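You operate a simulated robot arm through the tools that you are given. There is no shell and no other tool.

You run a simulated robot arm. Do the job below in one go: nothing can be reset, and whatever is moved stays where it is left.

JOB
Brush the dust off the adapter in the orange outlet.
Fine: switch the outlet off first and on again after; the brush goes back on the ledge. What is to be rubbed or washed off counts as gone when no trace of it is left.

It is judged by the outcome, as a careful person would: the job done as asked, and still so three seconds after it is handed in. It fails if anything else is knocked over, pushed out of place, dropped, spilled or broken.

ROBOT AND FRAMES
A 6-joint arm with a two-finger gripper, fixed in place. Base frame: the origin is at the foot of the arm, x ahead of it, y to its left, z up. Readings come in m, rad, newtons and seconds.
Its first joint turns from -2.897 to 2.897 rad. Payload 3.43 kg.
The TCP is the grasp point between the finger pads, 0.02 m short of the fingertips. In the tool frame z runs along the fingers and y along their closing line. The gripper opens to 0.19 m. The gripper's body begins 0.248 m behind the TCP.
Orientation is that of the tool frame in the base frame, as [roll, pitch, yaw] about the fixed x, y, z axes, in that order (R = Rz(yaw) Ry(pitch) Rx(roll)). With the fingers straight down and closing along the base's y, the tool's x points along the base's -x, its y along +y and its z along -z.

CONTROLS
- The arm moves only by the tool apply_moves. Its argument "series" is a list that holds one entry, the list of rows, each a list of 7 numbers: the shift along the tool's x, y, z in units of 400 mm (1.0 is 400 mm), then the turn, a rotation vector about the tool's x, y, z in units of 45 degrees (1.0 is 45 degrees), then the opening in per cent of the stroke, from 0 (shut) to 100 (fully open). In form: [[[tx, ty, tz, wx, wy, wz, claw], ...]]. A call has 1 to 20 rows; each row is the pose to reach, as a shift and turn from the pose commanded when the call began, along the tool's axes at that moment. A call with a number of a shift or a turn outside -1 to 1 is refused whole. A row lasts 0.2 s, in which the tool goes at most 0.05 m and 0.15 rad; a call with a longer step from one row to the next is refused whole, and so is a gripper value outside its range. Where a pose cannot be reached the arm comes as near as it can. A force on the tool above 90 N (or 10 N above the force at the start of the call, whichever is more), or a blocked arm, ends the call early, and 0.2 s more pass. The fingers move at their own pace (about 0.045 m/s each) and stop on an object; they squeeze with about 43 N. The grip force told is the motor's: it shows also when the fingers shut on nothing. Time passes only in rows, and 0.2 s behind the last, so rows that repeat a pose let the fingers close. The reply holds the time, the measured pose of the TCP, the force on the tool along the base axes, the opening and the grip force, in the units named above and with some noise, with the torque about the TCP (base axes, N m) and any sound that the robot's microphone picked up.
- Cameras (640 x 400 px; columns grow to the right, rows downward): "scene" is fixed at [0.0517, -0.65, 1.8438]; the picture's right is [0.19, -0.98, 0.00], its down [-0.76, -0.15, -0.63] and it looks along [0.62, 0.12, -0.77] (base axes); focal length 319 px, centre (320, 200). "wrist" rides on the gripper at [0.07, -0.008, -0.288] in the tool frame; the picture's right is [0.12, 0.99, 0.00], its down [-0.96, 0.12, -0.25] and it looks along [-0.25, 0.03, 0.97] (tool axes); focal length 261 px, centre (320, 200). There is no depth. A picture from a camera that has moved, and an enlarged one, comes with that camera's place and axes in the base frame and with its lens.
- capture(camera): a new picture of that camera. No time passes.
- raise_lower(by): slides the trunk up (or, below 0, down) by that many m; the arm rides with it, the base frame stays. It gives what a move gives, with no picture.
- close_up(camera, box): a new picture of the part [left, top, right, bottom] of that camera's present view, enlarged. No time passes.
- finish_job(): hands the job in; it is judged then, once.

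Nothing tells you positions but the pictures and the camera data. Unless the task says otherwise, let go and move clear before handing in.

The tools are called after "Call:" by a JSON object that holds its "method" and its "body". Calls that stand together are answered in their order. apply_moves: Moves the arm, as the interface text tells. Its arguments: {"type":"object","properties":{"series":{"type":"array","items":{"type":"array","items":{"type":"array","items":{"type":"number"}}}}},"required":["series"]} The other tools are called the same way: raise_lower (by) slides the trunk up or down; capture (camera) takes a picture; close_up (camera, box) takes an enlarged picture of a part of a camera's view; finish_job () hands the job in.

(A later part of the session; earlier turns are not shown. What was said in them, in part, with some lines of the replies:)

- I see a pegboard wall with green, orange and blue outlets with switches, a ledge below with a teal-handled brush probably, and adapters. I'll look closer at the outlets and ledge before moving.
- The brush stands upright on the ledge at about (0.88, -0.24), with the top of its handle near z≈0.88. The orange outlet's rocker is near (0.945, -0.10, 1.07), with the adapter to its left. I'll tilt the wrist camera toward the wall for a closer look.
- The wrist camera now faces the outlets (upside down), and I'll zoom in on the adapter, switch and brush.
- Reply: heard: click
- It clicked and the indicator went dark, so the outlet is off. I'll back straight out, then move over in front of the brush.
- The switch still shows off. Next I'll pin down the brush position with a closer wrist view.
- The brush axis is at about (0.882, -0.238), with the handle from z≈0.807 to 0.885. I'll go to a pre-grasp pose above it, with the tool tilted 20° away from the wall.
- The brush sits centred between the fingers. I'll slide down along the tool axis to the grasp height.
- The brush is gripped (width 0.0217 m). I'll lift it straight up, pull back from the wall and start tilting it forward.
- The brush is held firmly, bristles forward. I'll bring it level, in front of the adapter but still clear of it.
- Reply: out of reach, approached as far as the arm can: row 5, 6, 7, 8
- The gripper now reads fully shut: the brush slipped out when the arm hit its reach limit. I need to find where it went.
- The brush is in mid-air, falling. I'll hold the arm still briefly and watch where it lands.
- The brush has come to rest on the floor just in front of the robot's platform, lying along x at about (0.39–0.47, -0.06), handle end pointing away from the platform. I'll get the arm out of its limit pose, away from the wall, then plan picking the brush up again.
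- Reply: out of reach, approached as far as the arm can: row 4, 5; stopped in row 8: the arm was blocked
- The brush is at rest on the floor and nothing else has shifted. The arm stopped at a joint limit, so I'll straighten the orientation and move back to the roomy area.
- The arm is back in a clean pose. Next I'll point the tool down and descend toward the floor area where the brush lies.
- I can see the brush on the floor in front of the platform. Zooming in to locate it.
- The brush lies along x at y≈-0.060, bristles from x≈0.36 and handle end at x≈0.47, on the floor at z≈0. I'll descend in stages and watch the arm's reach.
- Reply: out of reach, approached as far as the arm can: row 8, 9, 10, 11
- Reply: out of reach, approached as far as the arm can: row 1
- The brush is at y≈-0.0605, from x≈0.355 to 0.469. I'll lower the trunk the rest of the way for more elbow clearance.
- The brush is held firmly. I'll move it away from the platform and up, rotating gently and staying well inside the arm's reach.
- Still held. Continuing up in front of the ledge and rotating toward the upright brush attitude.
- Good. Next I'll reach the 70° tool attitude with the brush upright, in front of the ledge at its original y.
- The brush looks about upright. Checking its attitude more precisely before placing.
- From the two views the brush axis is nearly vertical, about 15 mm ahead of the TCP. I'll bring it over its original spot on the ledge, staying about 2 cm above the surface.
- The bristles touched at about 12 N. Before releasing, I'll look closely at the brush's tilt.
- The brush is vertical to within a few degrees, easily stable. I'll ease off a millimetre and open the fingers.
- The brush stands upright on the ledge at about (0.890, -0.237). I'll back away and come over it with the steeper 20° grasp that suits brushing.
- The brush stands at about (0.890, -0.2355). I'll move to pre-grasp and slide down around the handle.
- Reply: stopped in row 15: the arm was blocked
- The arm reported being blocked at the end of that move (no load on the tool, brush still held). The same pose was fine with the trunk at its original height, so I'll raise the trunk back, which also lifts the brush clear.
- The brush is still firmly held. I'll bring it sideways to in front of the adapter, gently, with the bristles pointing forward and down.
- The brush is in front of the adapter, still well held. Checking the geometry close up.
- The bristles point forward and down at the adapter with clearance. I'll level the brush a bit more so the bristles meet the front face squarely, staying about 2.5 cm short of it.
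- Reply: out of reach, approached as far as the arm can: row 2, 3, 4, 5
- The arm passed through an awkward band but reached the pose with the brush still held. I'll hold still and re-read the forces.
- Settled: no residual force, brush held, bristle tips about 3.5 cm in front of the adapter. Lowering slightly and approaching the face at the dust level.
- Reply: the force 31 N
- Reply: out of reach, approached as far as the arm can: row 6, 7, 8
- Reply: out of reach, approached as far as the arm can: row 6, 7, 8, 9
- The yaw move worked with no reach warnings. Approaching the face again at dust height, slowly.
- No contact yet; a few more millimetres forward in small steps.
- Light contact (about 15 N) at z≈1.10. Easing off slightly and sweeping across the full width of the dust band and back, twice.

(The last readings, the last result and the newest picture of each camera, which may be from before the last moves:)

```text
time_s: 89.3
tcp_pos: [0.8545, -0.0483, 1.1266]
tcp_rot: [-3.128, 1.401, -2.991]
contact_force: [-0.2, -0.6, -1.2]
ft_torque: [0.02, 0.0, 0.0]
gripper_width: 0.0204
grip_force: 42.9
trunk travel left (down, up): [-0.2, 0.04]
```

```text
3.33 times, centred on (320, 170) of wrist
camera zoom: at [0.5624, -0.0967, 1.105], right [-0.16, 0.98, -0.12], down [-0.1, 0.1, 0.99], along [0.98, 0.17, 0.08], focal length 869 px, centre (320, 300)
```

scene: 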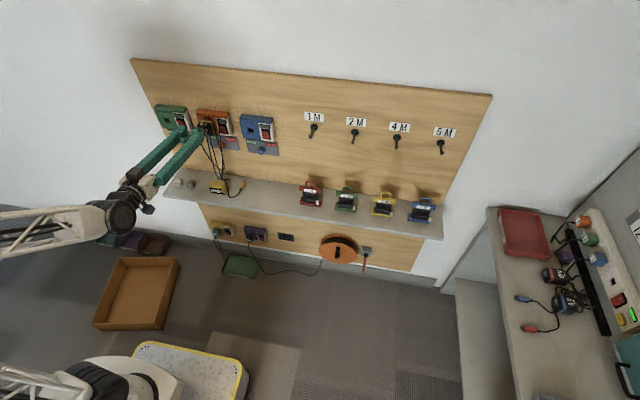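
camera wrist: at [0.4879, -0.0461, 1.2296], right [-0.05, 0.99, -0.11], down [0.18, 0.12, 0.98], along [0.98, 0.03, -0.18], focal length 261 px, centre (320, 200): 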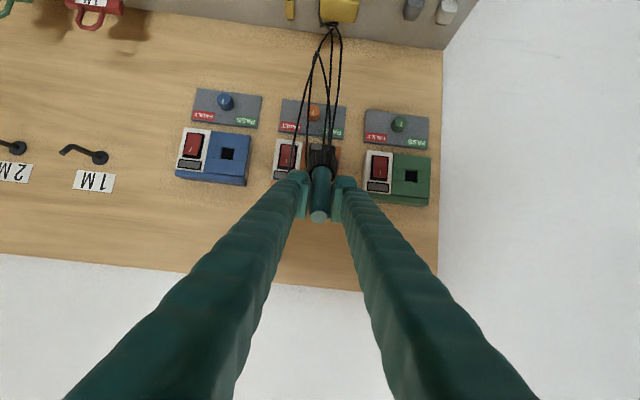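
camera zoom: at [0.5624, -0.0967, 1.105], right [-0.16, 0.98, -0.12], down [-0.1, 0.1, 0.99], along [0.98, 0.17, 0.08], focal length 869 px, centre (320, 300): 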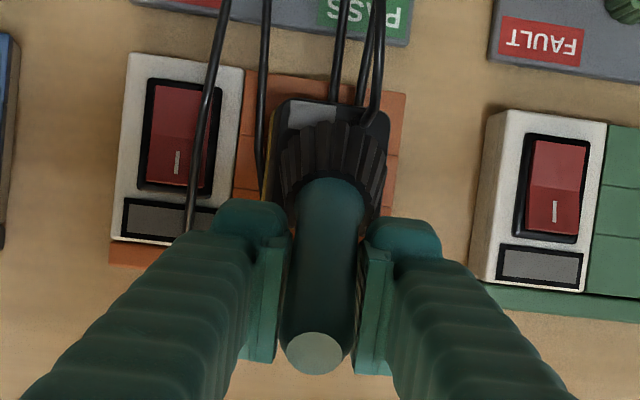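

No force at the end, so contact was lost during the pass. I'll press in by 1.5 mm more and sweep again.

Call:
{"method": "apply_moves", "body": {"series": [[[-0.0006, -0.0005, 0.0037, 0, 0, 0, 0], [-0.0001, -0.0228, 0.0005, 0, 0, 0, 0], [0.0005, -0.0463, -0.0029, 0, 0, 0, 0], [-0.0001, -0.0228, 0.0005, 0, 0, 0, 0], [-0.0006, -0.0005, 0.0037, 0, 0, 0, 0], [-0.0011, 0.0193, 0.0065, 0, 0, 0, 0], [-0.0016, 0.0403, 0.0096, 0, 0, 0, 0], [-0.0011, 0.0193, 0.0065, 0, 0, 0, 0], [-0.0006, -0.0005, 0.0037, 0, 0, 0, 0]]]}}

Call:
{"method": "close_up", "body": {"camera": "scene", "box": [190, 105, 230, 140]}}

```text
time_s: 91.3
tcp_pos: [0.8548, -0.0467, 1.1275]
tcp_rot: [-3.131, 1.401, -2.991]
contact_force: [-3.4, 1.6, -1.2]
ft_torque: [0.04, 0.09, 0.03]
gripper_width: 0.0198
grip_force: 42.9
trunk travel left (down, up): [-0.2, 0.04]
```

```text
11.43 times, centred on (210, 122) of scene
camera zoom: at [0.0517, -0.65, 1.8438], right [0.19, -0.98, 0.0], down [-0.76, -0.15, -0.63], along [0.62, 0.12, -0.77], focal length 3643 px, centre (1577, 1086)
```

zoom: 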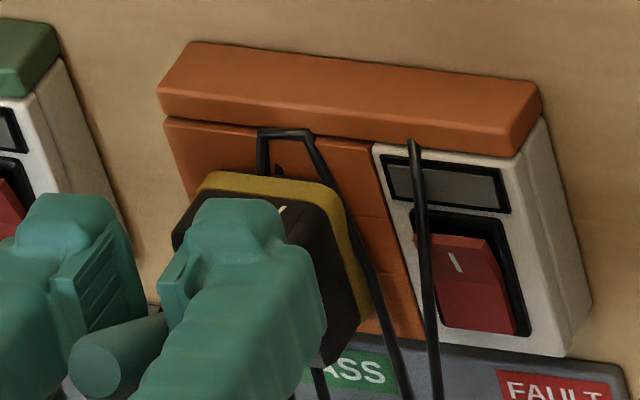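

Contact held this time. I'll back off to inspect the dust and the grip.

Call:
{"method": "apply_moves", "body": {"series": [[[0.0125, 0.009, -0.061, 0, 0, 0, 0], [0.0125, 0.018, -0.122, 0, 0, 0, 0], [0.0125, 0.018, -0.122, 0, 0, 0, 0]]]}}

Call:
{"method": "close_up", "body": {"camera": "scene", "box": [196, 110, 224, 138]}}

Call:
{"method": "close_up", "body": {"camera": "wrist", "box": [270, 110, 370, 230]}}

```text
time_s: 92.1
tcp_pos: [0.8044, -0.0459, 1.1304]
tcp_rot: [-3.132, 1.4, -2.99]
contact_force: [0.8, 0.6, -0.6]
ft_torque: [-0.01, -0.01, 0.01]
gripper_width: 0.0198
grip_force: 43.5
trunk travel left (down, up): [-0.2, 0.04]
```

```text
14.29 times, centred on (210, 124) of scene
camera zoom: at [0.0517, -0.65, 1.8438], right [0.19, -0.98, 0.0], down [-0.76, -0.15, -0.63], along [0.62, 0.12, -0.77], focal length 4554 px, centre (1891, 1286)
```

zoom: 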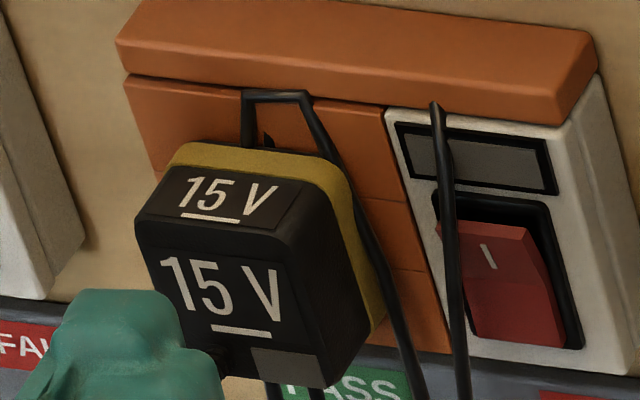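

```text
3.33 times, centred on (320, 170) of wrist
camera zoom: at [0.5146, -0.0948, 1.1088], right [-0.16, 0.98, -0.12], down [-0.1, 0.1, 0.99], along [0.98, 0.17, 0.08], focal length 869 px, centre (320, 300)
```

zoom: 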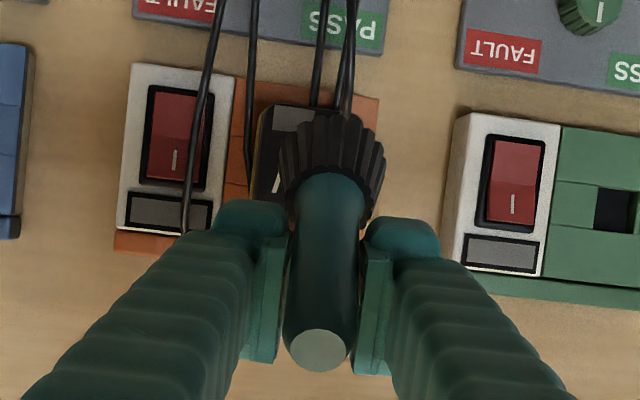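

The dust band looks gone. Zooming further to check for any trace.

Call:
{"method": "close_up", "body": {"camera": "scene", "box": [201, 116, 215, 130]}}

Call:
{"method": "close_up", "body": {"camera": "scene", "box": [201, 120, 211, 128]}}

```text
16.00 times, centred on (208, 123) of scene
camera zoom: at [0.0517, -0.65, 1.8438], right [0.19, -0.98, 0.0], down [-0.76, -0.15, -0.63], along [0.62, 0.12, -0.77], focal length 5101 px, centre (2112, 1432)
```

zoom: 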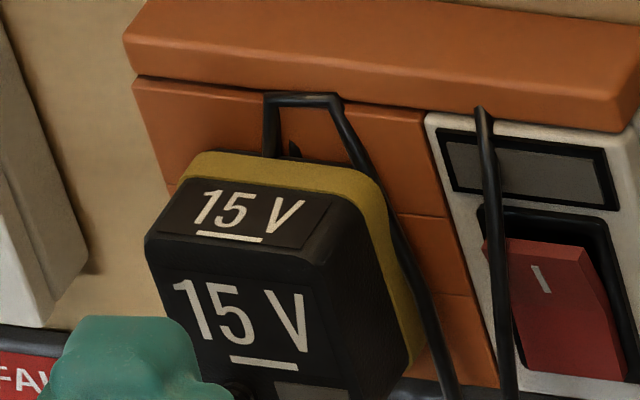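

```text
16.00 times, centred on (206, 124) of scene
camera zoom: at [0.0517, -0.65, 1.8438], right [0.19, -0.98, 0.0], down [-0.76, -0.15, -0.63], along [0.62, 0.12, -0.77], focal length 5101 px, centre (2144, 1416)
```

zoom: 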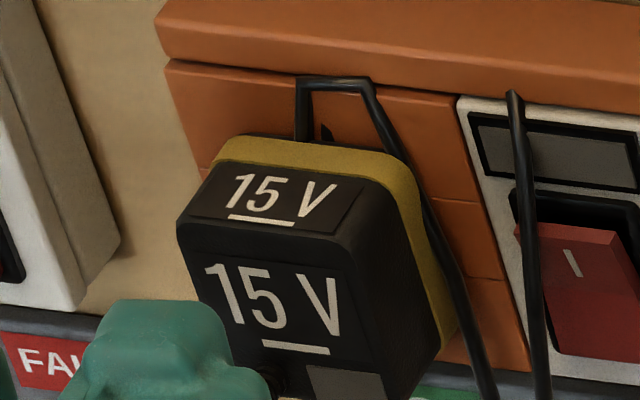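

No trace is visible. For good measure I'll make one more light pass at two heights, then back away.

Call:
{"method": "apply_moves", "body": {"series": [[[-0.004, -0.009, 0.06, 0, 0, 0, 0], [-0.012, -0.0175, 0.112, 0, 0, 0, 0], [-0.0127, -0.0182, 0.1232, 0, 0, 0, 0], [-0.0122, -0.0405, 0.12, 0, 0, 0, 0], [-0.0116, -0.064, 0.1166, 0, 0, 0, 0], [-0.0122, -0.0405, 0.12, 0, 0, 0, 0], [-0.0127, -0.0182, 0.1232, 0, 0, 0, 0], [-0.0206, 0.0016, 0.1247, 0, 0, 0, 0], [-0.0211, 0.0226, 0.1278, 0, 0, 0, 0], [-0.0206, 0.0016, 0.1247, 0, 0, 0, 0], [-0.0201, -0.0182, 0.1219, 0, 0, 0, 0], [-0.006, -0.009, 0.06, 0, 0, 0, 0], [0, 0, 0, 0, 0, 0, 0], [0, 0, -0.06, 0, 0, 0, 0], [0, 0, -0.06, 0, 0, 0, 0]]]}}

Call:
{"method": "close_up", "body": {"camera": "scene", "box": [196, 110, 224, 138]}}

Call:
{"method": "close_up", "body": {"camera": "wrist", "box": [270, 110, 370, 230]}}

```text
time_s: 95.3
tcp_pos: [0.7818, -0.0522, 1.1347]
tcp_rot: [-3.134, 1.4, -2.992]
contact_force: [0.3, 0.1, -0.9]
ft_torque: [-0.02, -0.01, -0.01]
gripper_width: 0.0197
grip_force: 43.3
trunk travel left (down, up): [-0.2, 0.04]
```

```text
14.29 times, centred on (210, 124) of scene
camera zoom: at [0.0517, -0.65, 1.8438], right [0.19, -0.98, 0.0], down [-0.76, -0.15, -0.63], along [0.62, 0.12, -0.77], focal length 4554 px, centre (1891, 1286)
```

zoom: 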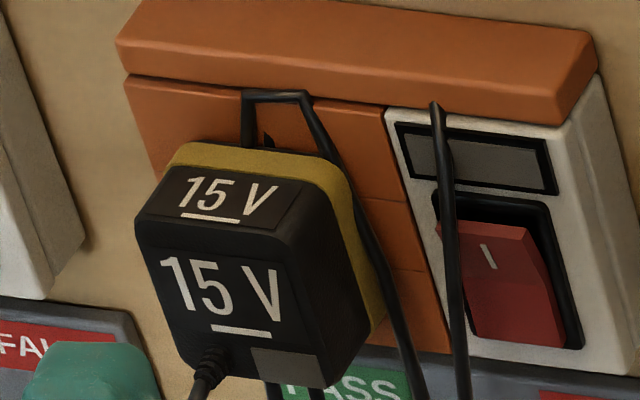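

```text
3.33 times, centred on (320, 170) of wrist
camera zoom: at [0.4913, -0.1001, 1.1123], right [-0.16, 0.98, -0.12], down [-0.1, 0.1, 0.99], along [0.98, 0.17, 0.08], focal length 869 px, centre (320, 300)
```

zoom: 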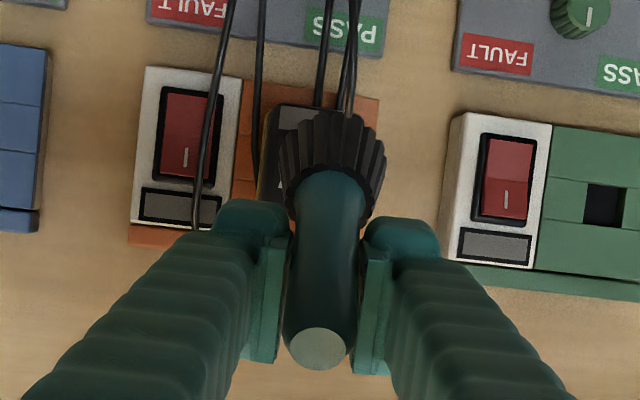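

The adapter is clean and unmoved. Next I'll carry the brush back sideways to the ledge area at y≈-0.238, still forward-pointing, gently.

Call:
{"method": "apply_moves", "body": {"series": [[[0.0032, -0.0457, -0.0119, 0.018, 0, 0.0031, 0], [0.0063, -0.0914, -0.0237, 0.036, 0, 0.0062, 0], [0.0095, -0.1371, -0.0356, 0.054, 0, 0.0093, 0], [0.0127, -0.1828, -0.0475, 0.072, 0, 0.0124, 0], [0.0159, -0.2285, -0.0594, 0.09, 0, 0.0155, 0], [0.019, -0.2742, -0.0712, 0.108, 0, 0.0186, 0], [0.0222, -0.3199, -0.0831, 0.126, 0, 0.0217, 0], [0.0254, -0.3656, -0.095, 0.144, 0, 0.0248, 0], [0.0285, -0.4113, -0.1068, 0.162, 0, 0.0279, 0], [0.0317, -0.457, -0.1187, 0.18, 0, 0.031, 0], [0.0317, -0.457, -0.1187, 0.18, 0, 0.031, 0]]]}}

Call:
{"method": "capture", "body": {"camera": "wrist"}}

Call:
{"method": "capture", "body": {"camera": "scene"}}

```text
time_s: 97.7
tcp_pos: [0.7578, -0.2383, 1.1284]
tcp_rot: [-3.135, 1.402, -3.138]
contact_force: [-1.1, 0.6, -1.1]
ft_torque: [-0.02, -0.02, -0.04]
gripper_width: 0.0194
grip_force: 42.6
trunk travel left (down, up): [-0.2, 0.04]
```

```text
taken
camera wrist: at [0.4632, -0.2455, 1.1068], right [-0.02, 0.99, -0.12], down [-0.08, 0.12, 0.99], along [1.0, 0.03, 0.08], focal length 261 px, centre (320, 200)
```

wrist: 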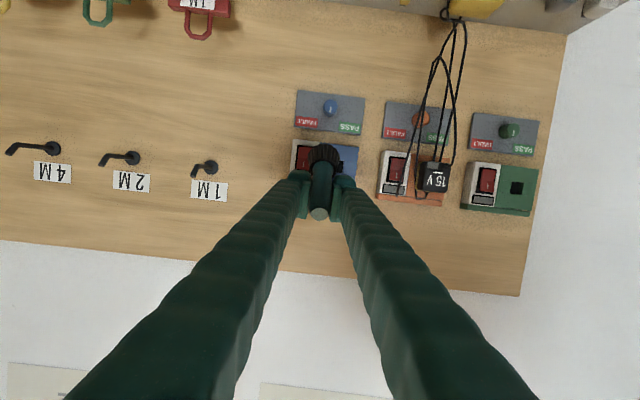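

```text
taken
```

scene: 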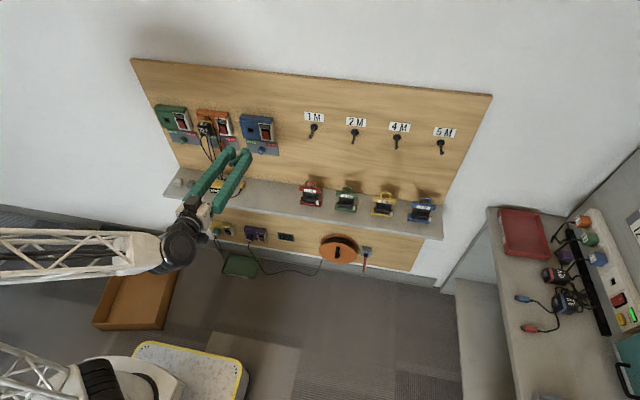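

No reach warnings. The grip width is creeping down, so I'll check how the brush sits in the fingers.

Call:
{"method": "close_up", "body": {"camera": "scene", "box": [200, 135, 270, 185]}}

Call:
{"method": "close_up", "body": {"camera": "wrist", "box": [280, 130, 360, 230]}}

```text
8.00 times, centred on (235, 160) of scene
camera zoom: at [0.0517, -0.65, 1.8438], right [0.19, -0.98, 0.0], down [-0.76, -0.15, -0.63], along [0.62, 0.12, -0.77], focal length 2550 px, centre (1000, 520)
```

zoom: 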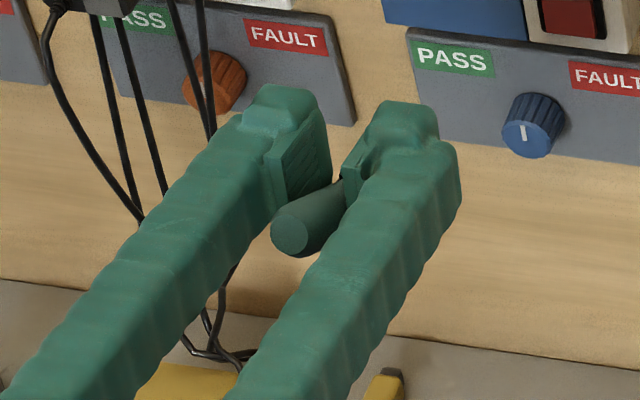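

```text
4.00 times, centred on (320, 180) of wrist
camera zoom: at [0.4632, -0.2455, 1.1068], right [-0.02, 0.99, -0.12], down [-0.08, 0.12, 0.99], along [1.0, 0.03, 0.08], focal length 1043 px, centre (320, 280)
```

zoom: 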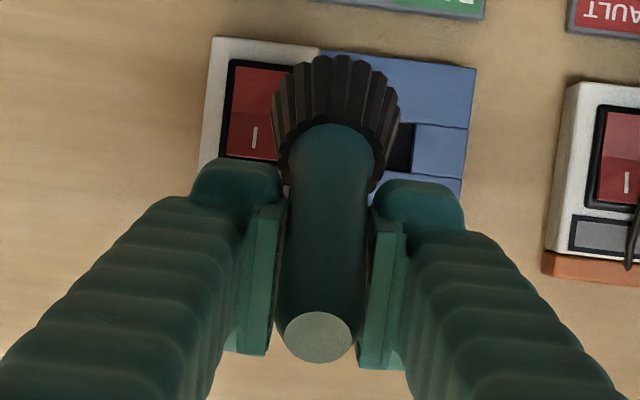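

The handle has crept toward the edge of the pads, so I should get it back on the ledge without delay. Rotating gently toward upright while moving over the ledge.

Call:
{"method": "apply_moves", "body": {"series": [[[0.0154, 0, 0.009, 0, 0.0833, 0, 0], [0.0308, 0, 0.018, 0, 0.1667, 0, 0], [0.0461, 0, 0.0269, 0, 0.25, 0, 0], [0.0615, 0, 0.0359, 0, 0.3333, 0, 0], [0.0769, 0, 0.0449, 0, 0.4167, 0, 0], [0.0923, 0, 0.0539, 0, 0.5, 0, 0], [0.1076, 0, 0.0628, 0, 0.5833, 0, 0], [0.123, 0, 0.0718, 0, 0.6667, 0, 0], [0.1384, 0, 0.0808, 0, 0.75, 0, 0], [0.1538, 0, 0.0898, 0, 0.8333, 0, 0], [0.1691, 0, 0.0987, 0, 0.9167, 0, 0], [0.1845, 0, 0.1077, 0, 1.0, 0, 0], [0.1845, 0, 0.1077, 0, 1.0, 0, 0]]]}}

Call:
{"method": "close_up", "body": {"camera": "scene", "box": [200, 130, 280, 190]}}

Call:
{"method": "close_up", "body": {"camera": "wrist", "box": [270, 110, 370, 230]}}

```text
time_s: 100.5
tcp_pos: [0.789, -0.24, 1.0492]
tcp_rot: [-3.139, 0.613, 3.139]
contact_force: [0.2, -1.2, -0.3]
ft_torque: [0.0, 0.0, 0.01]
gripper_width: 0.019
grip_force: 42.9
trunk travel left (down, up): [-0.2, 0.04]
```

```text
6.67 times, centred on (240, 160) of scene
camera zoom: at [0.0517, -0.65, 1.8438], right [0.19, -0.98, 0.0], down [-0.76, -0.15, -0.63], along [0.62, 0.12, -0.77], focal length 2125 px, centre (853, 467)
```

zoom: 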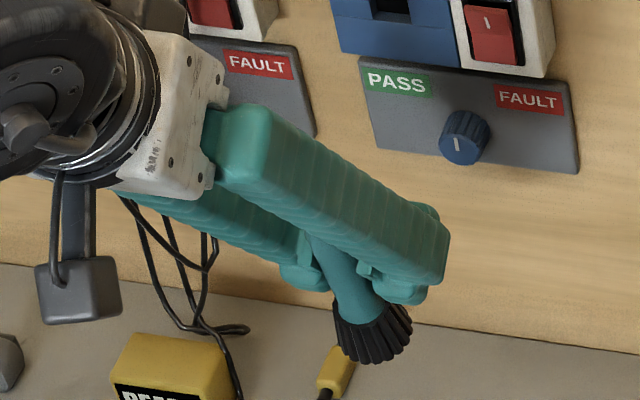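

```text
3.33 times, centred on (320, 170) of wrist
camera zoom: at [0.5666, -0.246, 1.2425], right [-0.09, 0.99, -0.07], down [0.64, 0.11, 0.76], along [0.76, 0.03, -0.65], focal length 869 px, centre (320, 300)
```

zoom: 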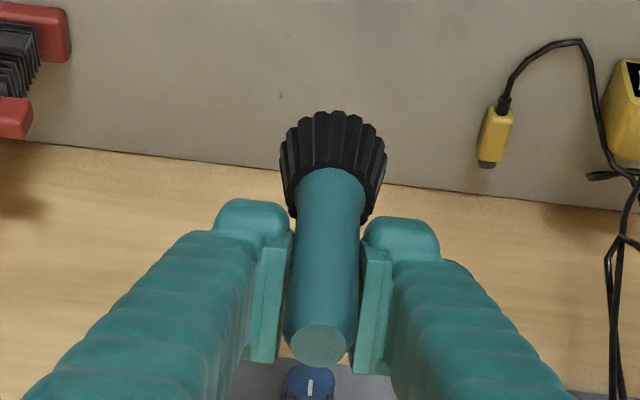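

The brush is still held near the pad edge. I'll finish the rotation to upright and come down to about 6 cm above the ledge.

Call:
{"method": "apply_moves", "body": {"series": [[[0.0003, 0, 0.0509, 0, 0.037, 0, 0], [0.0006, 0, 0.1017, 0, 0.074, 0, 0], [0.0008, 0, 0.1526, 0, 0.111, 0, 0], [0.0011, 0, 0.2034, 0, 0.148, 0, 0], [0.0014, 0, 0.2543, 0, 0.185, 0, 0], [0.0017, 0, 0.3051, 0, 0.222, 0, 0], [0.0019, 0, 0.356, 0, 0.259, 0, 0], [0.0022, 0, 0.4068, 0, 0.296, 0, 0], [0.0025, 0, 0.4577, 0, 0.333, 0, 0], [0.0025, 0, 0.4577, 0, 0.333, 0, 0]]]}}

Call:
{"method": "close_up", "body": {"camera": "scene", "box": [225, 150, 305, 210]}}

Call:
{"method": "close_up", "body": {"camera": "wrist", "box": [270, 110, 370, 230]}}

```text
time_s: 102.7
tcp_pos: [0.895, -0.2406, 0.8987]
tcp_rot: [-3.139, 0.354, 3.139]
contact_force: [-0.6, -0.8, -0.2]
ft_torque: [0.02, 0.0, 0.01]
gripper_width: 0.0189
grip_force: 42.7
trunk travel left (down, up): [-0.2, 0.04]
```

```text
6.67 times, centred on (265, 180) of scene
camera zoom: at [0.0517, -0.65, 1.8438], right [0.19, -0.98, 0.0], down [-0.76, -0.15, -0.63], along [0.62, 0.12, -0.77], focal length 2125 px, centre (687, 333)
```

zoom: 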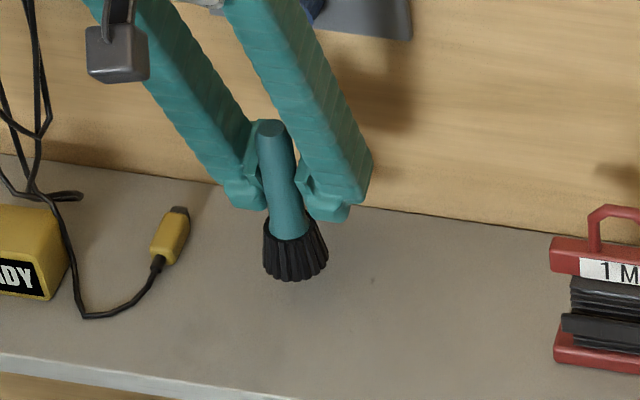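

```text
3.33 times, centred on (320, 170) of wrist
camera zoom: at [0.7287, -0.2466, 1.1428], right [-0.11, 0.99, -0.04], down [0.82, 0.11, 0.57], along [0.57, 0.03, -0.82], focal length 869 px, centre (320, 300)
```

zoom: 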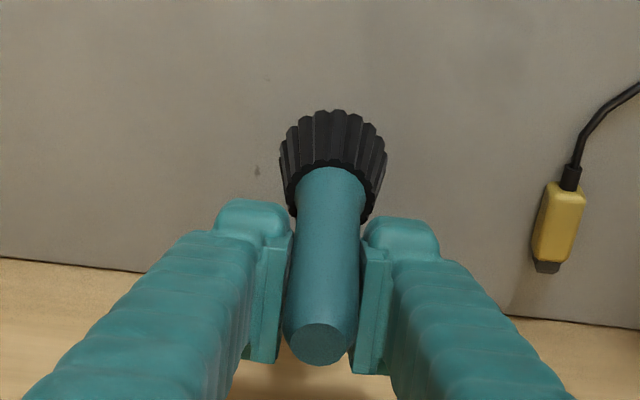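

The brush is upright and close to its spot. Lowering toward the ledge.

Call:
{"method": "apply_moves", "body": {"series": [[[0.0119, 0, 0.0322, 0, 0, 0, 0], [0.0239, 0, 0.0645, 0, 0, 0, 0], [0.0347, 0, 0.0938, 0, 0, 0, 0], [0.0434, 0, 0.1173, 0, 0, 0, 0], [0.0477, 0, 0.129, 0, 0, 0, 0]]]}}

Call:
{"method": "close_up", "body": {"camera": "scene", "box": [240, 165, 300, 210]}}

```text
time_s: 103.9
tcp_pos: [0.8932, -0.2396, 0.8438]
tcp_rot: [-3.14, 0.355, 3.138]
contact_force: [-1.0, -0.3, 0.1]
ft_torque: [0.0, -0.01, 0.0]
gripper_width: 0.0187
grip_force: 42.9
trunk travel left (down, up): [-0.2, 0.04]
```

```text
8.89 times, centred on (270, 188) of scene
camera zoom: at [0.0517, -0.65, 1.8438], right [0.19, -0.98, 0.0], down [-0.76, -0.15, -0.63], along [0.62, 0.12, -0.77], focal length 2834 px, centre (764, 311)
```

zoom: 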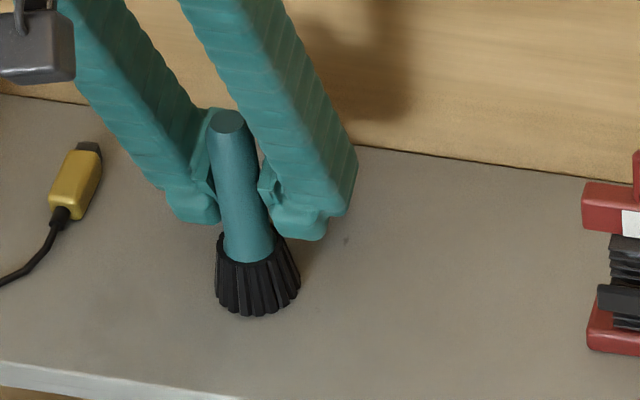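

The brush is within a few millimetres of its original spot and height. Lowering in 1.5 mm steps until it touches.

Call:
{"method": "apply_moves", "body": {"series": [[[0.0013, 0, 0.0035, 0, 0, 0, 0], [0.0026, 0, 0.007, 0, 0, 0, 0], [0.0035, 0, 0.0094, 0, 0, 0, 0]]]}}

Call:
{"method": "close_up", "body": {"camera": "scene", "box": [240, 165, 300, 210]}}

```text
time_s: 104.7
tcp_pos: [0.8936, -0.2397, 0.8416]
tcp_rot: [-3.141, 0.356, 3.139]
contact_force: [-0.2, -1.2, 13.3]
ft_torque: [-0.06, 0.05, -0.01]
gripper_width: 0.0187
grip_force: 43.0
trunk travel left (down, up): [-0.2, 0.04]
```

```text
8.89 times, centred on (270, 188) of scene
camera zoom: at [0.0517, -0.65, 1.8438], right [0.19, -0.98, 0.0], down [-0.76, -0.15, -0.63], along [0.62, 0.12, -0.77], focal length 2834 px, centre (764, 311)
```

zoom: 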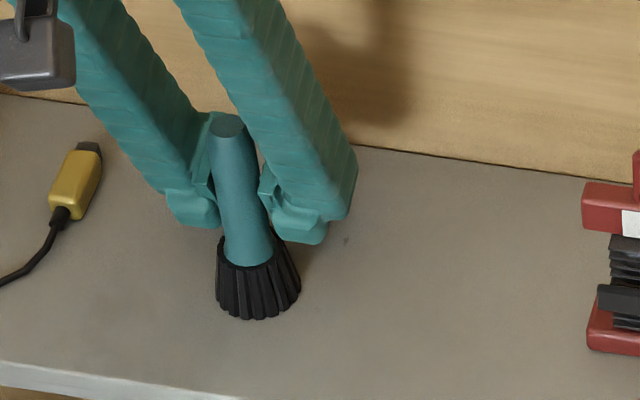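

Touching down (13 N). Easing off slightly and releasing.

Call:
{"method": "apply_moves", "body": {"series": [[[-0.0006, 0, -0.0018, 0, 0, 0, 0], [-0.0006, 0, -0.0018, 0, 0, 0, 13], [-0.0006, 0, -0.0018, 0, 0, 0, 18], [-0.0006, 0, -0.0018, 0, 0, 0, 26], [-0.0006, 0, -0.0018, 0, 0, 0, 34], [-0.0006, 0, -0.0018, 0, 0, 0, 42], [-0.0006, 0, -0.0018, 0, 0, 0, 42], [-0.0006, 0, -0.0018, 0, 0, 0, 42]]]}}

Call:
{"method": "close_up", "body": {"camera": "scene", "box": [240, 165, 300, 210]}}

Call:
{"method": "close_up", "body": {"camera": "wrist", "box": [260, 110, 380, 240]}}

```text
time_s: 106.5
tcp_pos: [0.8935, -0.2398, 0.84]
tcp_rot: [-3.14, 0.355, 3.138]
contact_force: [0.9, -0.7, 0.4]
ft_torque: [0.02, -0.01, -0.02]
gripper_width: 0.0798
grip_force: 0.1
trunk travel left (down, up): [-0.2, 0.04]
```

```text
8.89 times, centred on (270, 188) of scene
camera zoom: at [0.0517, -0.65, 1.8438], right [0.19, -0.98, 0.0], down [-0.76, -0.15, -0.63], along [0.62, 0.12, -0.77], focal length 2834 px, centre (764, 311)
```

zoom: 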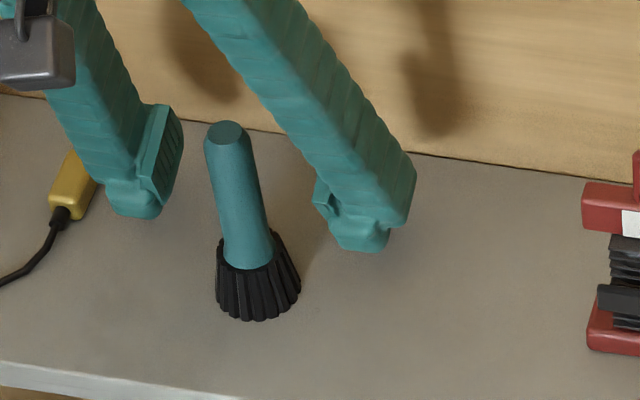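

```text
3.08 times, centred on (320, 175) of wrist
camera zoom: at [0.7285, -0.2455, 1.0851], right [-0.11, 0.99, -0.04], down [0.82, 0.11, 0.57], along [0.57, 0.03, -0.82], focal length 802 px, centre (320, 277)
```

zoom: 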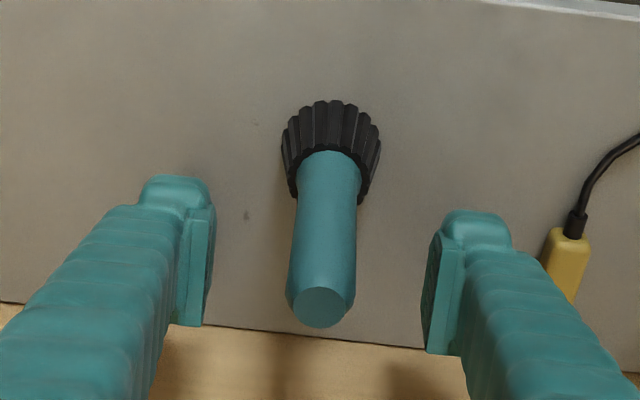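

The brush stands on the ledge at its original place. I'll withdraw upward and tilt to 45° for pressing the switch again.

Call:
{"method": "apply_moves", "body": {"series": [[[0, 0, -0.08, 0, 0, 0, 42], [0, 0, -0.18, 0, 0, 0, 42], [0, 0, -0.28, 0, 0, 0, 42], [0, 0, -0.375, 0, 0, 0, 42], [0.038, 0, -0.447, 0, -0.11, 0, 42], [0.0762, 0, -0.519, 0, -0.22, 0, 42], [0.1144, 0, -0.591, 0, -0.33, 0, 42], [0.1525, 0, -0.663, 0, -0.44, 0, 42], [0.1906, 0, -0.7348, 0, -0.549, 0, 42], [0.1906, 0, -0.7348, 0, -0.549, 0, 42]]]}}

Call:
{"method": "capture", "body": {"camera": "wrist"}}

Call:
{"method": "capture", "body": {"camera": "scene"}}

```text
time_s: 108.7
tcp_pos: [0.7215, -0.2399, 1.0883]
tcp_rot: [3.141, 0.784, 3.138]
contact_force: [0.2, 0.2, -0.4]
ft_torque: [-0.02, -0.01, -0.02]
gripper_width: 0.0798
grip_force: 0.1
trunk travel left (down, up): [-0.2, 0.04]
```

```text
taken
camera wrist: at [0.4687, -0.2461, 1.2409], right [-0.08, 0.99, -0.08], down [0.51, 0.11, 0.85], along [0.86, 0.03, -0.51], focal length 261 px, centre (320, 200)
```

wrist: 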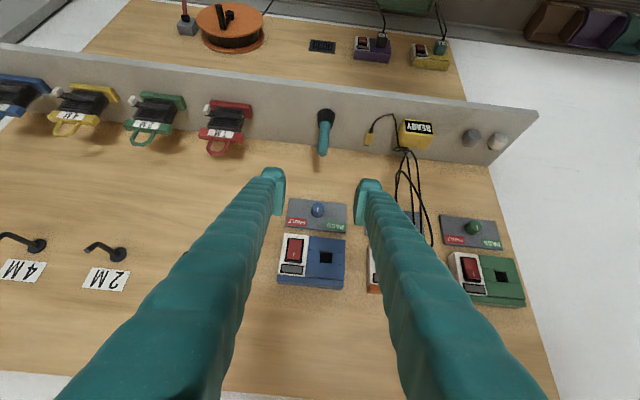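

```text
taken
```

scene: 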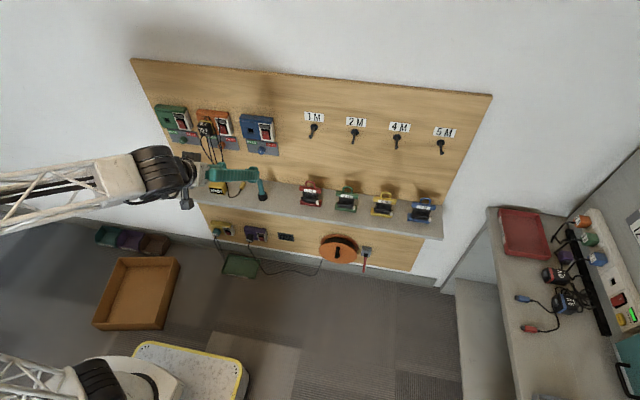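

Clear. Shifting sideways to the front of the orange outlet with the fingers at 0.10 m, as for the first press.

Call:
{"method": "apply_moves", "body": {"series": [[[-0.0088, 0.0679, 0.0013, 0, 0, 0, 52.6], [-0.0177, 0.1357, 0.0025, 0, 0, 0, 52.6], [-0.0265, 0.2036, 0.0038, 0, 0, 0, 52.6], [-0.0354, 0.2714, 0.005, 0, 0, 0, 52.6], [-0.0442, 0.3393, 0.0063, 0, 0, 0, 52.6], [-0.0531, 0.4071, 0.0075, 0, 0, 0, 52.6], [-0.0619, 0.475, 0.0088, 0, 0, 0, 52.6], [-0.0619, 0.475, 0.0088, 0, 0, 0, 52.6]]]}}

Call:
{"method": "close_up", "body": {"camera": "wrist", "box": [200, 130, 440, 280]}}

Call:
{"method": "close_up", "body": {"camera": "wrist", "box": [285, 195, 345, 245]}}

Call:
{"method": "close_up", "body": {"camera": "scene", "box": [190, 100, 250, 150]}}

```text
time_s: 110.5
tcp_pos: [0.7402, -0.0492, 1.1052]
tcp_rot: [-3.14, 0.786, 3.141]
contact_force: [0.3, -0.2, 0.0]
ft_torque: [0.02, 0.01, 0.02]
gripper_width: 0.0999
grip_force: 0.1
trunk travel left (down, up): [-0.2, 0.04]
```

```text
2.67 times, centred on (320, 205) of wrist
camera zoom: at [0.4884, -0.0554, 1.2575], right [-0.08, 0.99, -0.09], down [0.51, 0.12, 0.86], along [0.86, 0.03, -0.51], focal length 695 px, centre (320, 187)
```

zoom: 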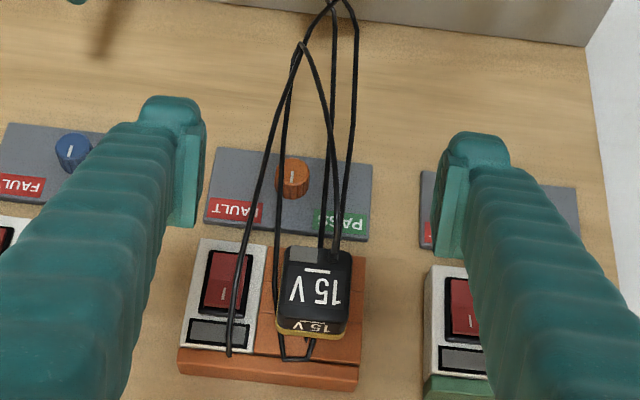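

```text
8.00 times, centred on (315, 220) of wrist
camera zoom: at [0.4884, -0.0554, 1.2575], right [-0.08, 0.99, -0.09], down [0.51, 0.12, 0.86], along [0.86, 0.03, -0.51], focal length 2085 px, centre (360, 40)
```

zoom: 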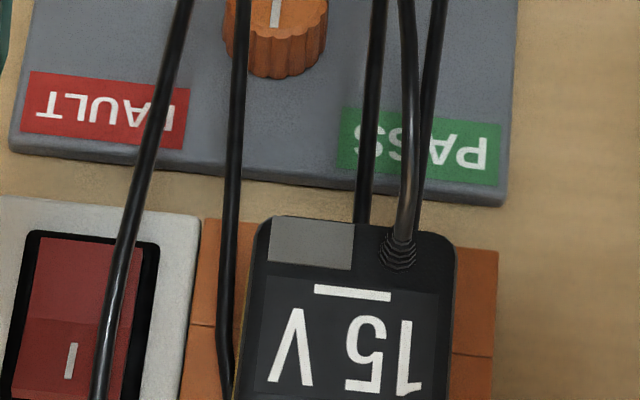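

```text
8.00 times, centred on (220, 125) of scene
camera zoom: at [0.0517, -0.65, 1.8438], right [0.19, -0.98, 0.0], down [-0.76, -0.15, -0.63], along [0.62, 0.12, -0.77], focal length 2550 px, centre (1120, 800)
```

zoom: 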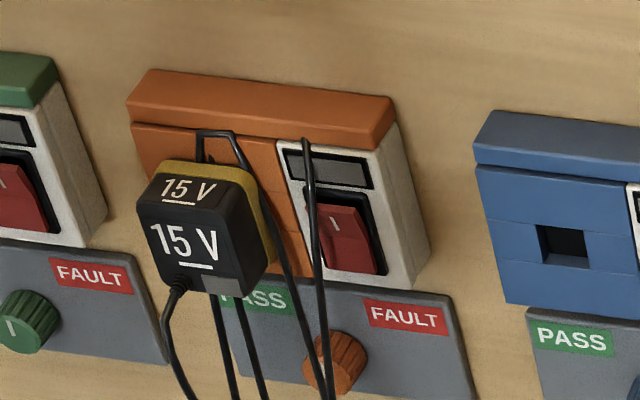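

The brush is back and the outlet is still off. I'll also check the adapter for leftover dust from this angle.

Call:
{"method": "close_up", "body": {"camera": "wrist", "box": [300, 220, 336, 250]}}

Call:
{"method": "close_up", "body": {"camera": "wrist", "box": [265, 215, 310, 265]}}

Call:
{"method": "close_up", "body": {"camera": "scene", "box": [199, 114, 217, 132]}}

```text
13.33 times, centred on (318, 235) of wrist
camera zoom: at [0.4884, -0.0554, 1.2575], right [-0.08, 0.99, -0.09], down [0.51, 0.12, 0.86], along [0.86, 0.03, -0.51], focal length 3475 px, centre (347, -267)
```

zoom: 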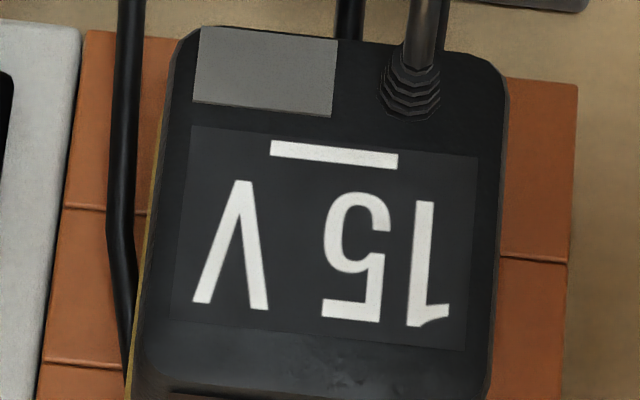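

```text
8.00 times, centred on (288, 240) of wrist
camera zoom: at [0.4884, -0.0554, 1.2575], right [-0.08, 0.99, -0.09], down [0.51, 0.12, 0.86], along [0.86, 0.03, -0.51], focal length 2085 px, centre (580, -120)
```

zoom: 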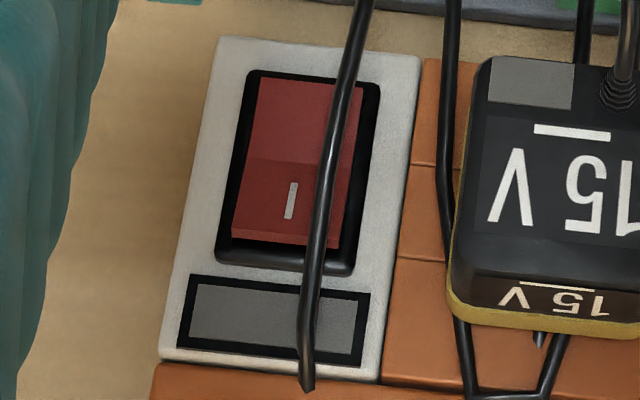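

```text
16.00 times, centred on (208, 123) of scene
camera zoom: at [0.0517, -0.65, 1.8438], right [0.19, -0.98, 0.0], down [-0.76, -0.15, -0.63], along [0.62, 0.12, -0.77], focal length 5101 px, centre (2112, 1432)
```

zoom: 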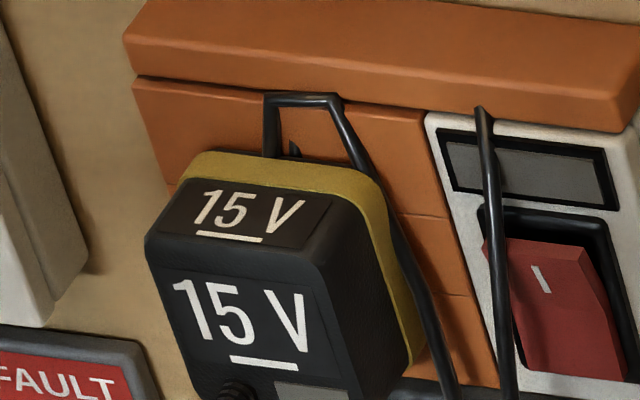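

There is a faint shade near the adapter's front-top edge at the bottom of that picture, so I'll look at exactly that area.

Call:
{"method": "close_up", "body": {"camera": "wrist", "box": [302, 238, 334, 258]}}

Call:
{"method": "close_up", "body": {"camera": "wrist", "box": [305, 240, 325, 252]}}

```text
16.00 times, centred on (318, 248) of wrist
camera zoom: at [0.4884, -0.0554, 1.2575], right [-0.08, 0.99, -0.09], down [0.51, 0.12, 0.86], along [0.86, 0.03, -0.51], focal length 4170 px, centre (352, -568)
```

zoom: 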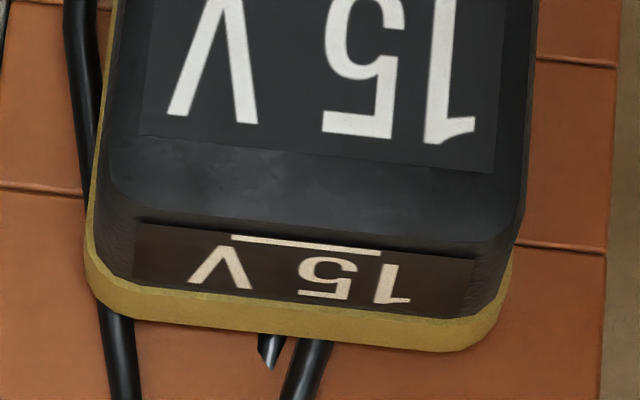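

```text
16.00 times, centred on (315, 246) of wrist
camera zoom: at [0.4884, -0.0554, 1.2575], right [-0.08, 0.99, -0.09], down [0.51, 0.12, 0.86], along [0.86, 0.03, -0.51], focal length 4170 px, centre (400, -536)
```

zoom: 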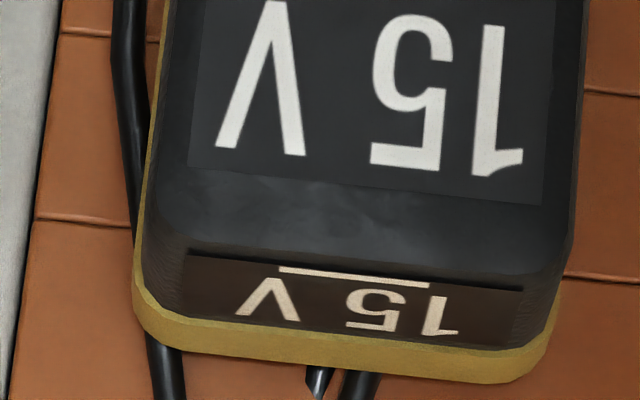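

That looks like plain plastic rather than dust. I'll move up to the switch, which also brings the camera closer for another check before pressing.

Call:
{"method": "apply_moves", "body": {"series": [[[-0.0383, 0, 0.053, 0, 0, 0, 52.6], [-0.0766, 0, 0.1061, 0, 0, 0, 52.6], [-0.1149, 0, 0.1591, 0, 0, 0, 52.6], [-0.1532, 0, 0.2121, 0, 0, 0, 52.6], [-0.1915, 0, 0.2652, 0, 0, 0, 52.6], [-0.2224, 0, 0.3076, 0, 0, 0, 52.6], [-0.2224, 0, 0.3076, 0, 0, 0, 52.6]]]}}

Call:
{"method": "close_up", "body": {"camera": "wrist", "box": [200, 130, 440, 280]}}

Call:
{"method": "close_up", "body": {"camera": "wrist", "box": [300, 225, 345, 255]}}

Call:
{"method": "close_up", "body": {"camera": "scene", "box": [190, 100, 260, 145]}}

```text
time_s: 112.1
tcp_pos: [0.8933, -0.0494, 1.0796]
tcp_rot: [-3.139, 0.785, 3.141]
contact_force: [-0.3, 0.3, 0.9]
ft_torque: [0.01, 0.0, 0.02]
gripper_width: 0.0999
grip_force: 0.1
trunk travel left (down, up): [-0.2, 0.04]
```

```text
2.67 times, centred on (320, 205) of wrist
camera zoom: at [0.6405, -0.0555, 1.2326], right [-0.08, 0.99, -0.09], down [0.51, 0.12, 0.85], along [0.86, 0.03, -0.51], focal length 695 px, centre (320, 187)
```

zoom: 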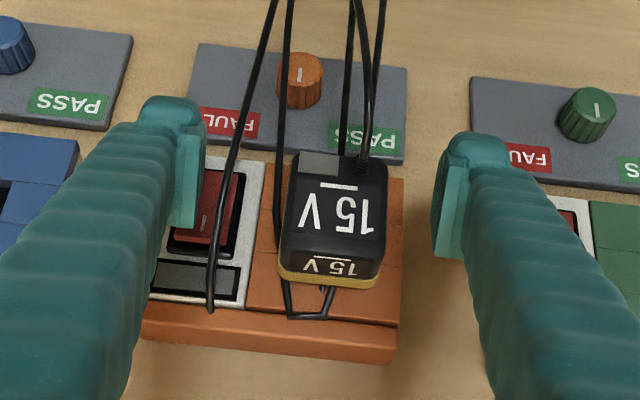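

```text
13.33 times, centred on (322, 240) of wrist
camera zoom: at [0.6405, -0.0555, 1.2326], right [-0.08, 0.99, -0.09], down [0.51, 0.12, 0.85], along [0.86, 0.03, -0.51], focal length 3475 px, centre (287, -333)
```

zoom: 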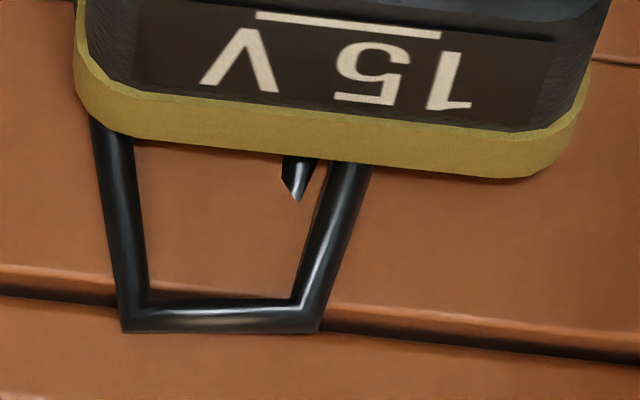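

```text
8.89 times, centred on (225, 122) of scene
camera zoom: at [0.0517, -0.65, 1.8438], right [0.19, -0.98, 0.0], down [-0.76, -0.15, -0.63], along [0.62, 0.12, -0.77], focal length 2834 px, centre (1164, 889)
```

zoom: 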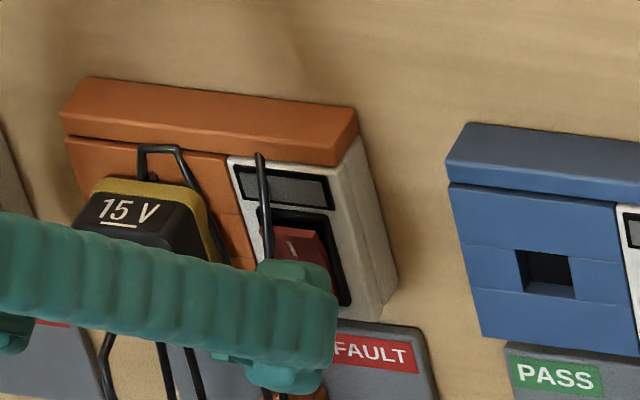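

Call:
{"method": "close_up", "body": {"camera": "wrist", "box": [303, 208, 347, 236]}}

Call:
{"method": "close_up", "body": {"camera": "wrist", "box": [240, 180, 310, 250]}}

```text
14.29 times, centred on (325, 222) of wrist
camera zoom: at [0.6405, -0.0555, 1.2326], right [-0.08, 0.99, -0.09], down [0.51, 0.12, 0.85], along [0.86, 0.03, -0.51], focal length 3724 px, centre (249, -114)
```

zoom: 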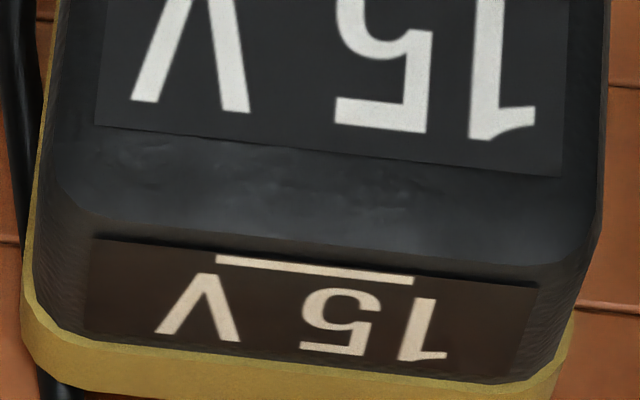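

```text
5.71 times, centred on (275, 215) of wrist
camera zoom: at [0.6405, -0.0555, 1.2326], right [-0.08, 0.99, -0.09], down [0.51, 0.12, 0.85], along [0.86, 0.03, -0.51], focal length 1489 px, centre (577, 114)
```

zoom: 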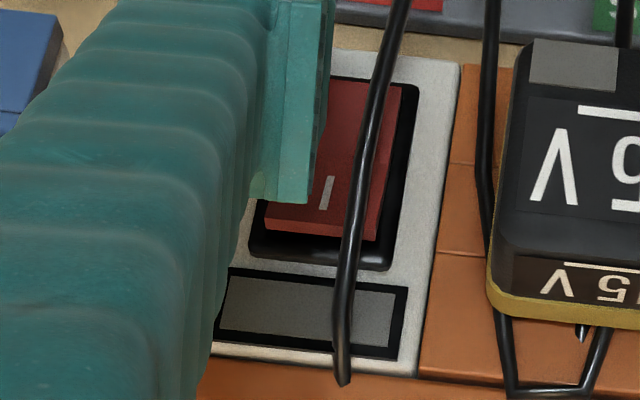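

The adapter is clean from this angle too; only plain plastic sheen is left. The finger is in front of the rocker's upper "I" half and clear of the cord, so I'll press it on.

Call:
{"method": "apply_moves", "body": {"series": [[[-0.0106, 0, 0.0106, 0, 0, 0, 52.6], [-0.0195, 0, 0.0195, 0, 0, 0, 52.6], [-0.0265, 0, 0.0265, 0, 0, 0, 52.6], [-0.0336, 0, 0.0336, 0, 0, 0, 52.6], [-0.0389, 0, 0.0389, 0, 0, 0, 52.6], [-0.0442, 0, 0.0442, 0, 0, 0, 52.6]]]}}

Call:
{"method": "close_up", "body": {"camera": "scene", "box": [190, 100, 260, 145]}}

Call:
{"method": "close_up", "body": {"camera": "wrist", "box": [200, 130, 440, 280]}}

```text
time_s: 113.5
tcp_pos: [0.914, -0.048, 1.081]
tcp_rot: [-3.139, 0.786, 3.138]
contact_force: [-5.1, -0.1, 0.2]
ft_torque: [0.04, 0.01, -0.35]
gripper_width: 0.1004
grip_force: 0.1
trunk travel left (down, up): [-0.2, 0.04]
heard: click
```

```text
8.89 times, centred on (225, 122) of scene
camera zoom: at [0.0517, -0.65, 1.8438], right [0.19, -0.98, 0.0], down [-0.76, -0.15, -0.63], along [0.62, 0.12, -0.77], focal length 2834 px, centre (1164, 889)
```

zoom: 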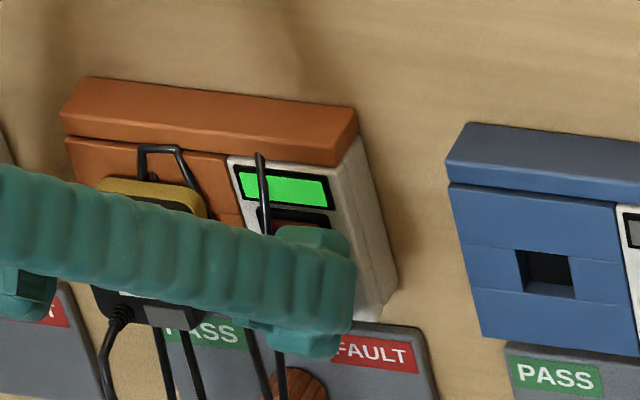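

```text
2.67 times, centred on (320, 205) of wrist
camera zoom: at [0.6625, -0.0553, 1.2331], right [-0.08, 0.99, -0.09], down [0.51, 0.11, 0.85], along [0.86, 0.03, -0.51], focal length 695 px, centre (320, 187)
```

zoom: 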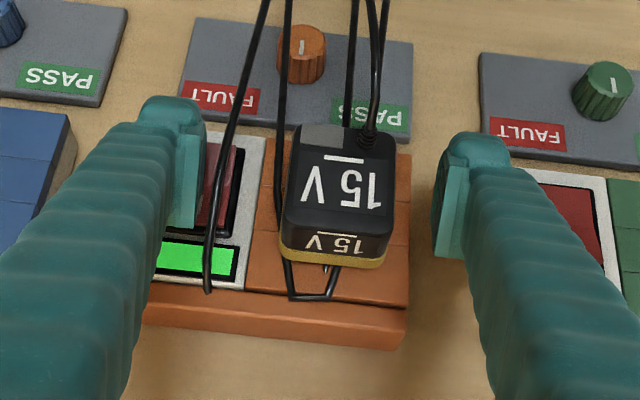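

It clicked and the green light is on again. Backing straight out and away.

Call:
{"method": "apply_moves", "body": {"series": [[[0.0619, 0, -0.0619, 0, 0, 0, 52.6], [0.1326, 0, -0.1326, 0, 0, 0, 52.6], [0.1768, 0, -0.2298, 0, 0, 0, 52.6], [0.2174, 0, -0.3305, 0, 0, 0, 52.6], [0.2793, 0, -0.3924, 0, 0, 0, 52.6], [0.3235, 0, -0.4366, 0, 0, 0, 52.6], [0.3235, 0, -0.4366, 0, 0, 0, 52.6]]]}}

Call:
{"method": "capture", "body": {"camera": "scene"}}

Call:
{"method": "close_up", "body": {"camera": "scene", "box": [190, 100, 250, 150]}}

Call:
{"method": "close_up", "body": {"camera": "scene", "box": [160, 150, 320, 250]}}

Call:
{"method": "close_up", "body": {"camera": "wrist", "box": [285, 185, 375, 255]}}

```text
time_s: 115.1
tcp_pos: [0.7002, -0.0479, 1.1132]
tcp_rot: [-3.14, 0.785, 3.14]
contact_force: [-0.1, 0.1, -0.9]
ft_torque: [0.01, 0.0, 0.0]
gripper_width: 0.1
grip_force: 0.1
trunk travel left (down, up): [-0.2, 0.04]
```

```text
taken
```

scene: 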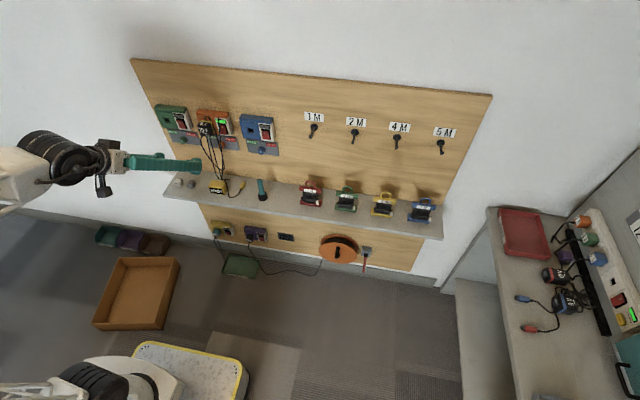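

```text
8.00 times, centred on (220, 125) of scene
camera zoom: at [0.0517, -0.65, 1.8438], right [0.19, -0.98, 0.0], down [-0.76, -0.15, -0.63], along [0.62, 0.12, -0.77], focal length 2550 px, centre (1120, 800)
```

zoom: 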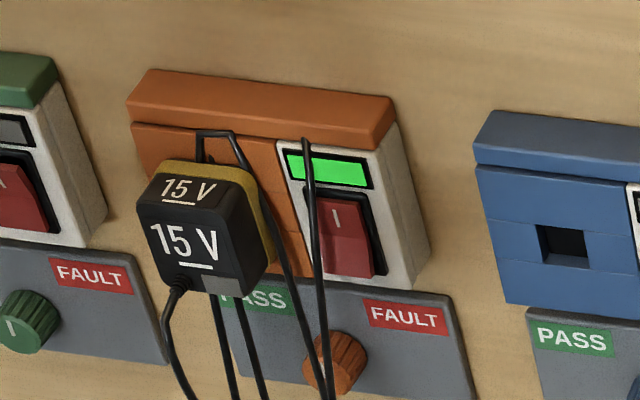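

```text
4.00 times, centred on (240, 200) of scene
camera zoom: at [0.0517, -0.65, 1.8438], right [0.19, -0.98, 0.0], down [-0.76, -0.15, -0.63], along [0.62, 0.12, -0.77], focal length 1275 px, centre (640, 200)
```

zoom: 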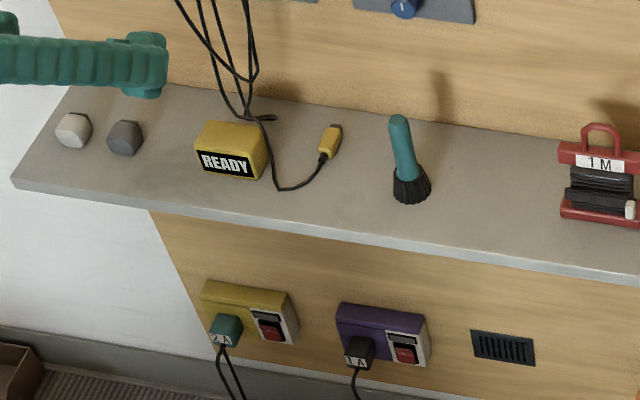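

```text
5.71 times, centred on (330, 220) of wrist
camera zoom: at [0.4484, -0.054, 1.2653], right [-0.08, 0.99, -0.09], down [0.51, 0.12, 0.85], along [0.86, 0.03, -0.51], focal length 1489 px, centre (263, 86)
```

zoom: 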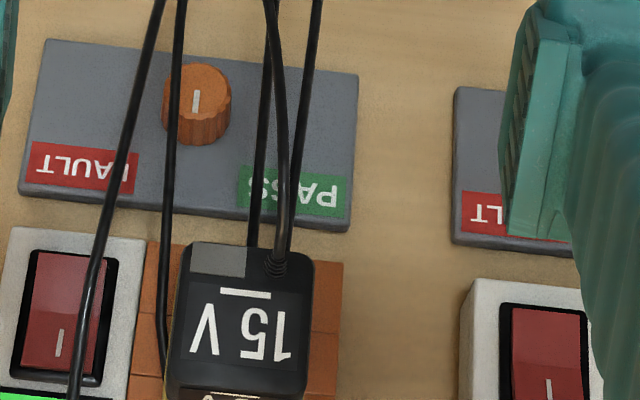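

The outlet is on again with its green light showing, the adapter is clean and in place, and the brush stands upright at its original spot on the ledge. Nothing else looks moved and the gripper is clear, so I'm handing in.

Call:
{"method": "finish_job", "body": {}}

```text
The job is handed in.
```

The adapter in the orange outlet is brushed clean, with no dust visible in close-ups from both cameras. The outlet was switched off before brushing and is on again now, with its green light showing. The brush is standing upright on the ledge, within a few millimetres of where it started.

**Dropped brush:** I lost the brush once. On my first try, the arm hit a joint limit and it slipped out and fell to the floor in front of the robot. I saw no sign that it hit anything on the way down. I picked it up, set it back on the ledge, gripped it again and carried on.

**Brushing force:** The first touch on the adapter reached about 31 N, more than I intended. I eased off after that, and the adapter stayed in place.

Everything else looks unmoved in the final pictures.
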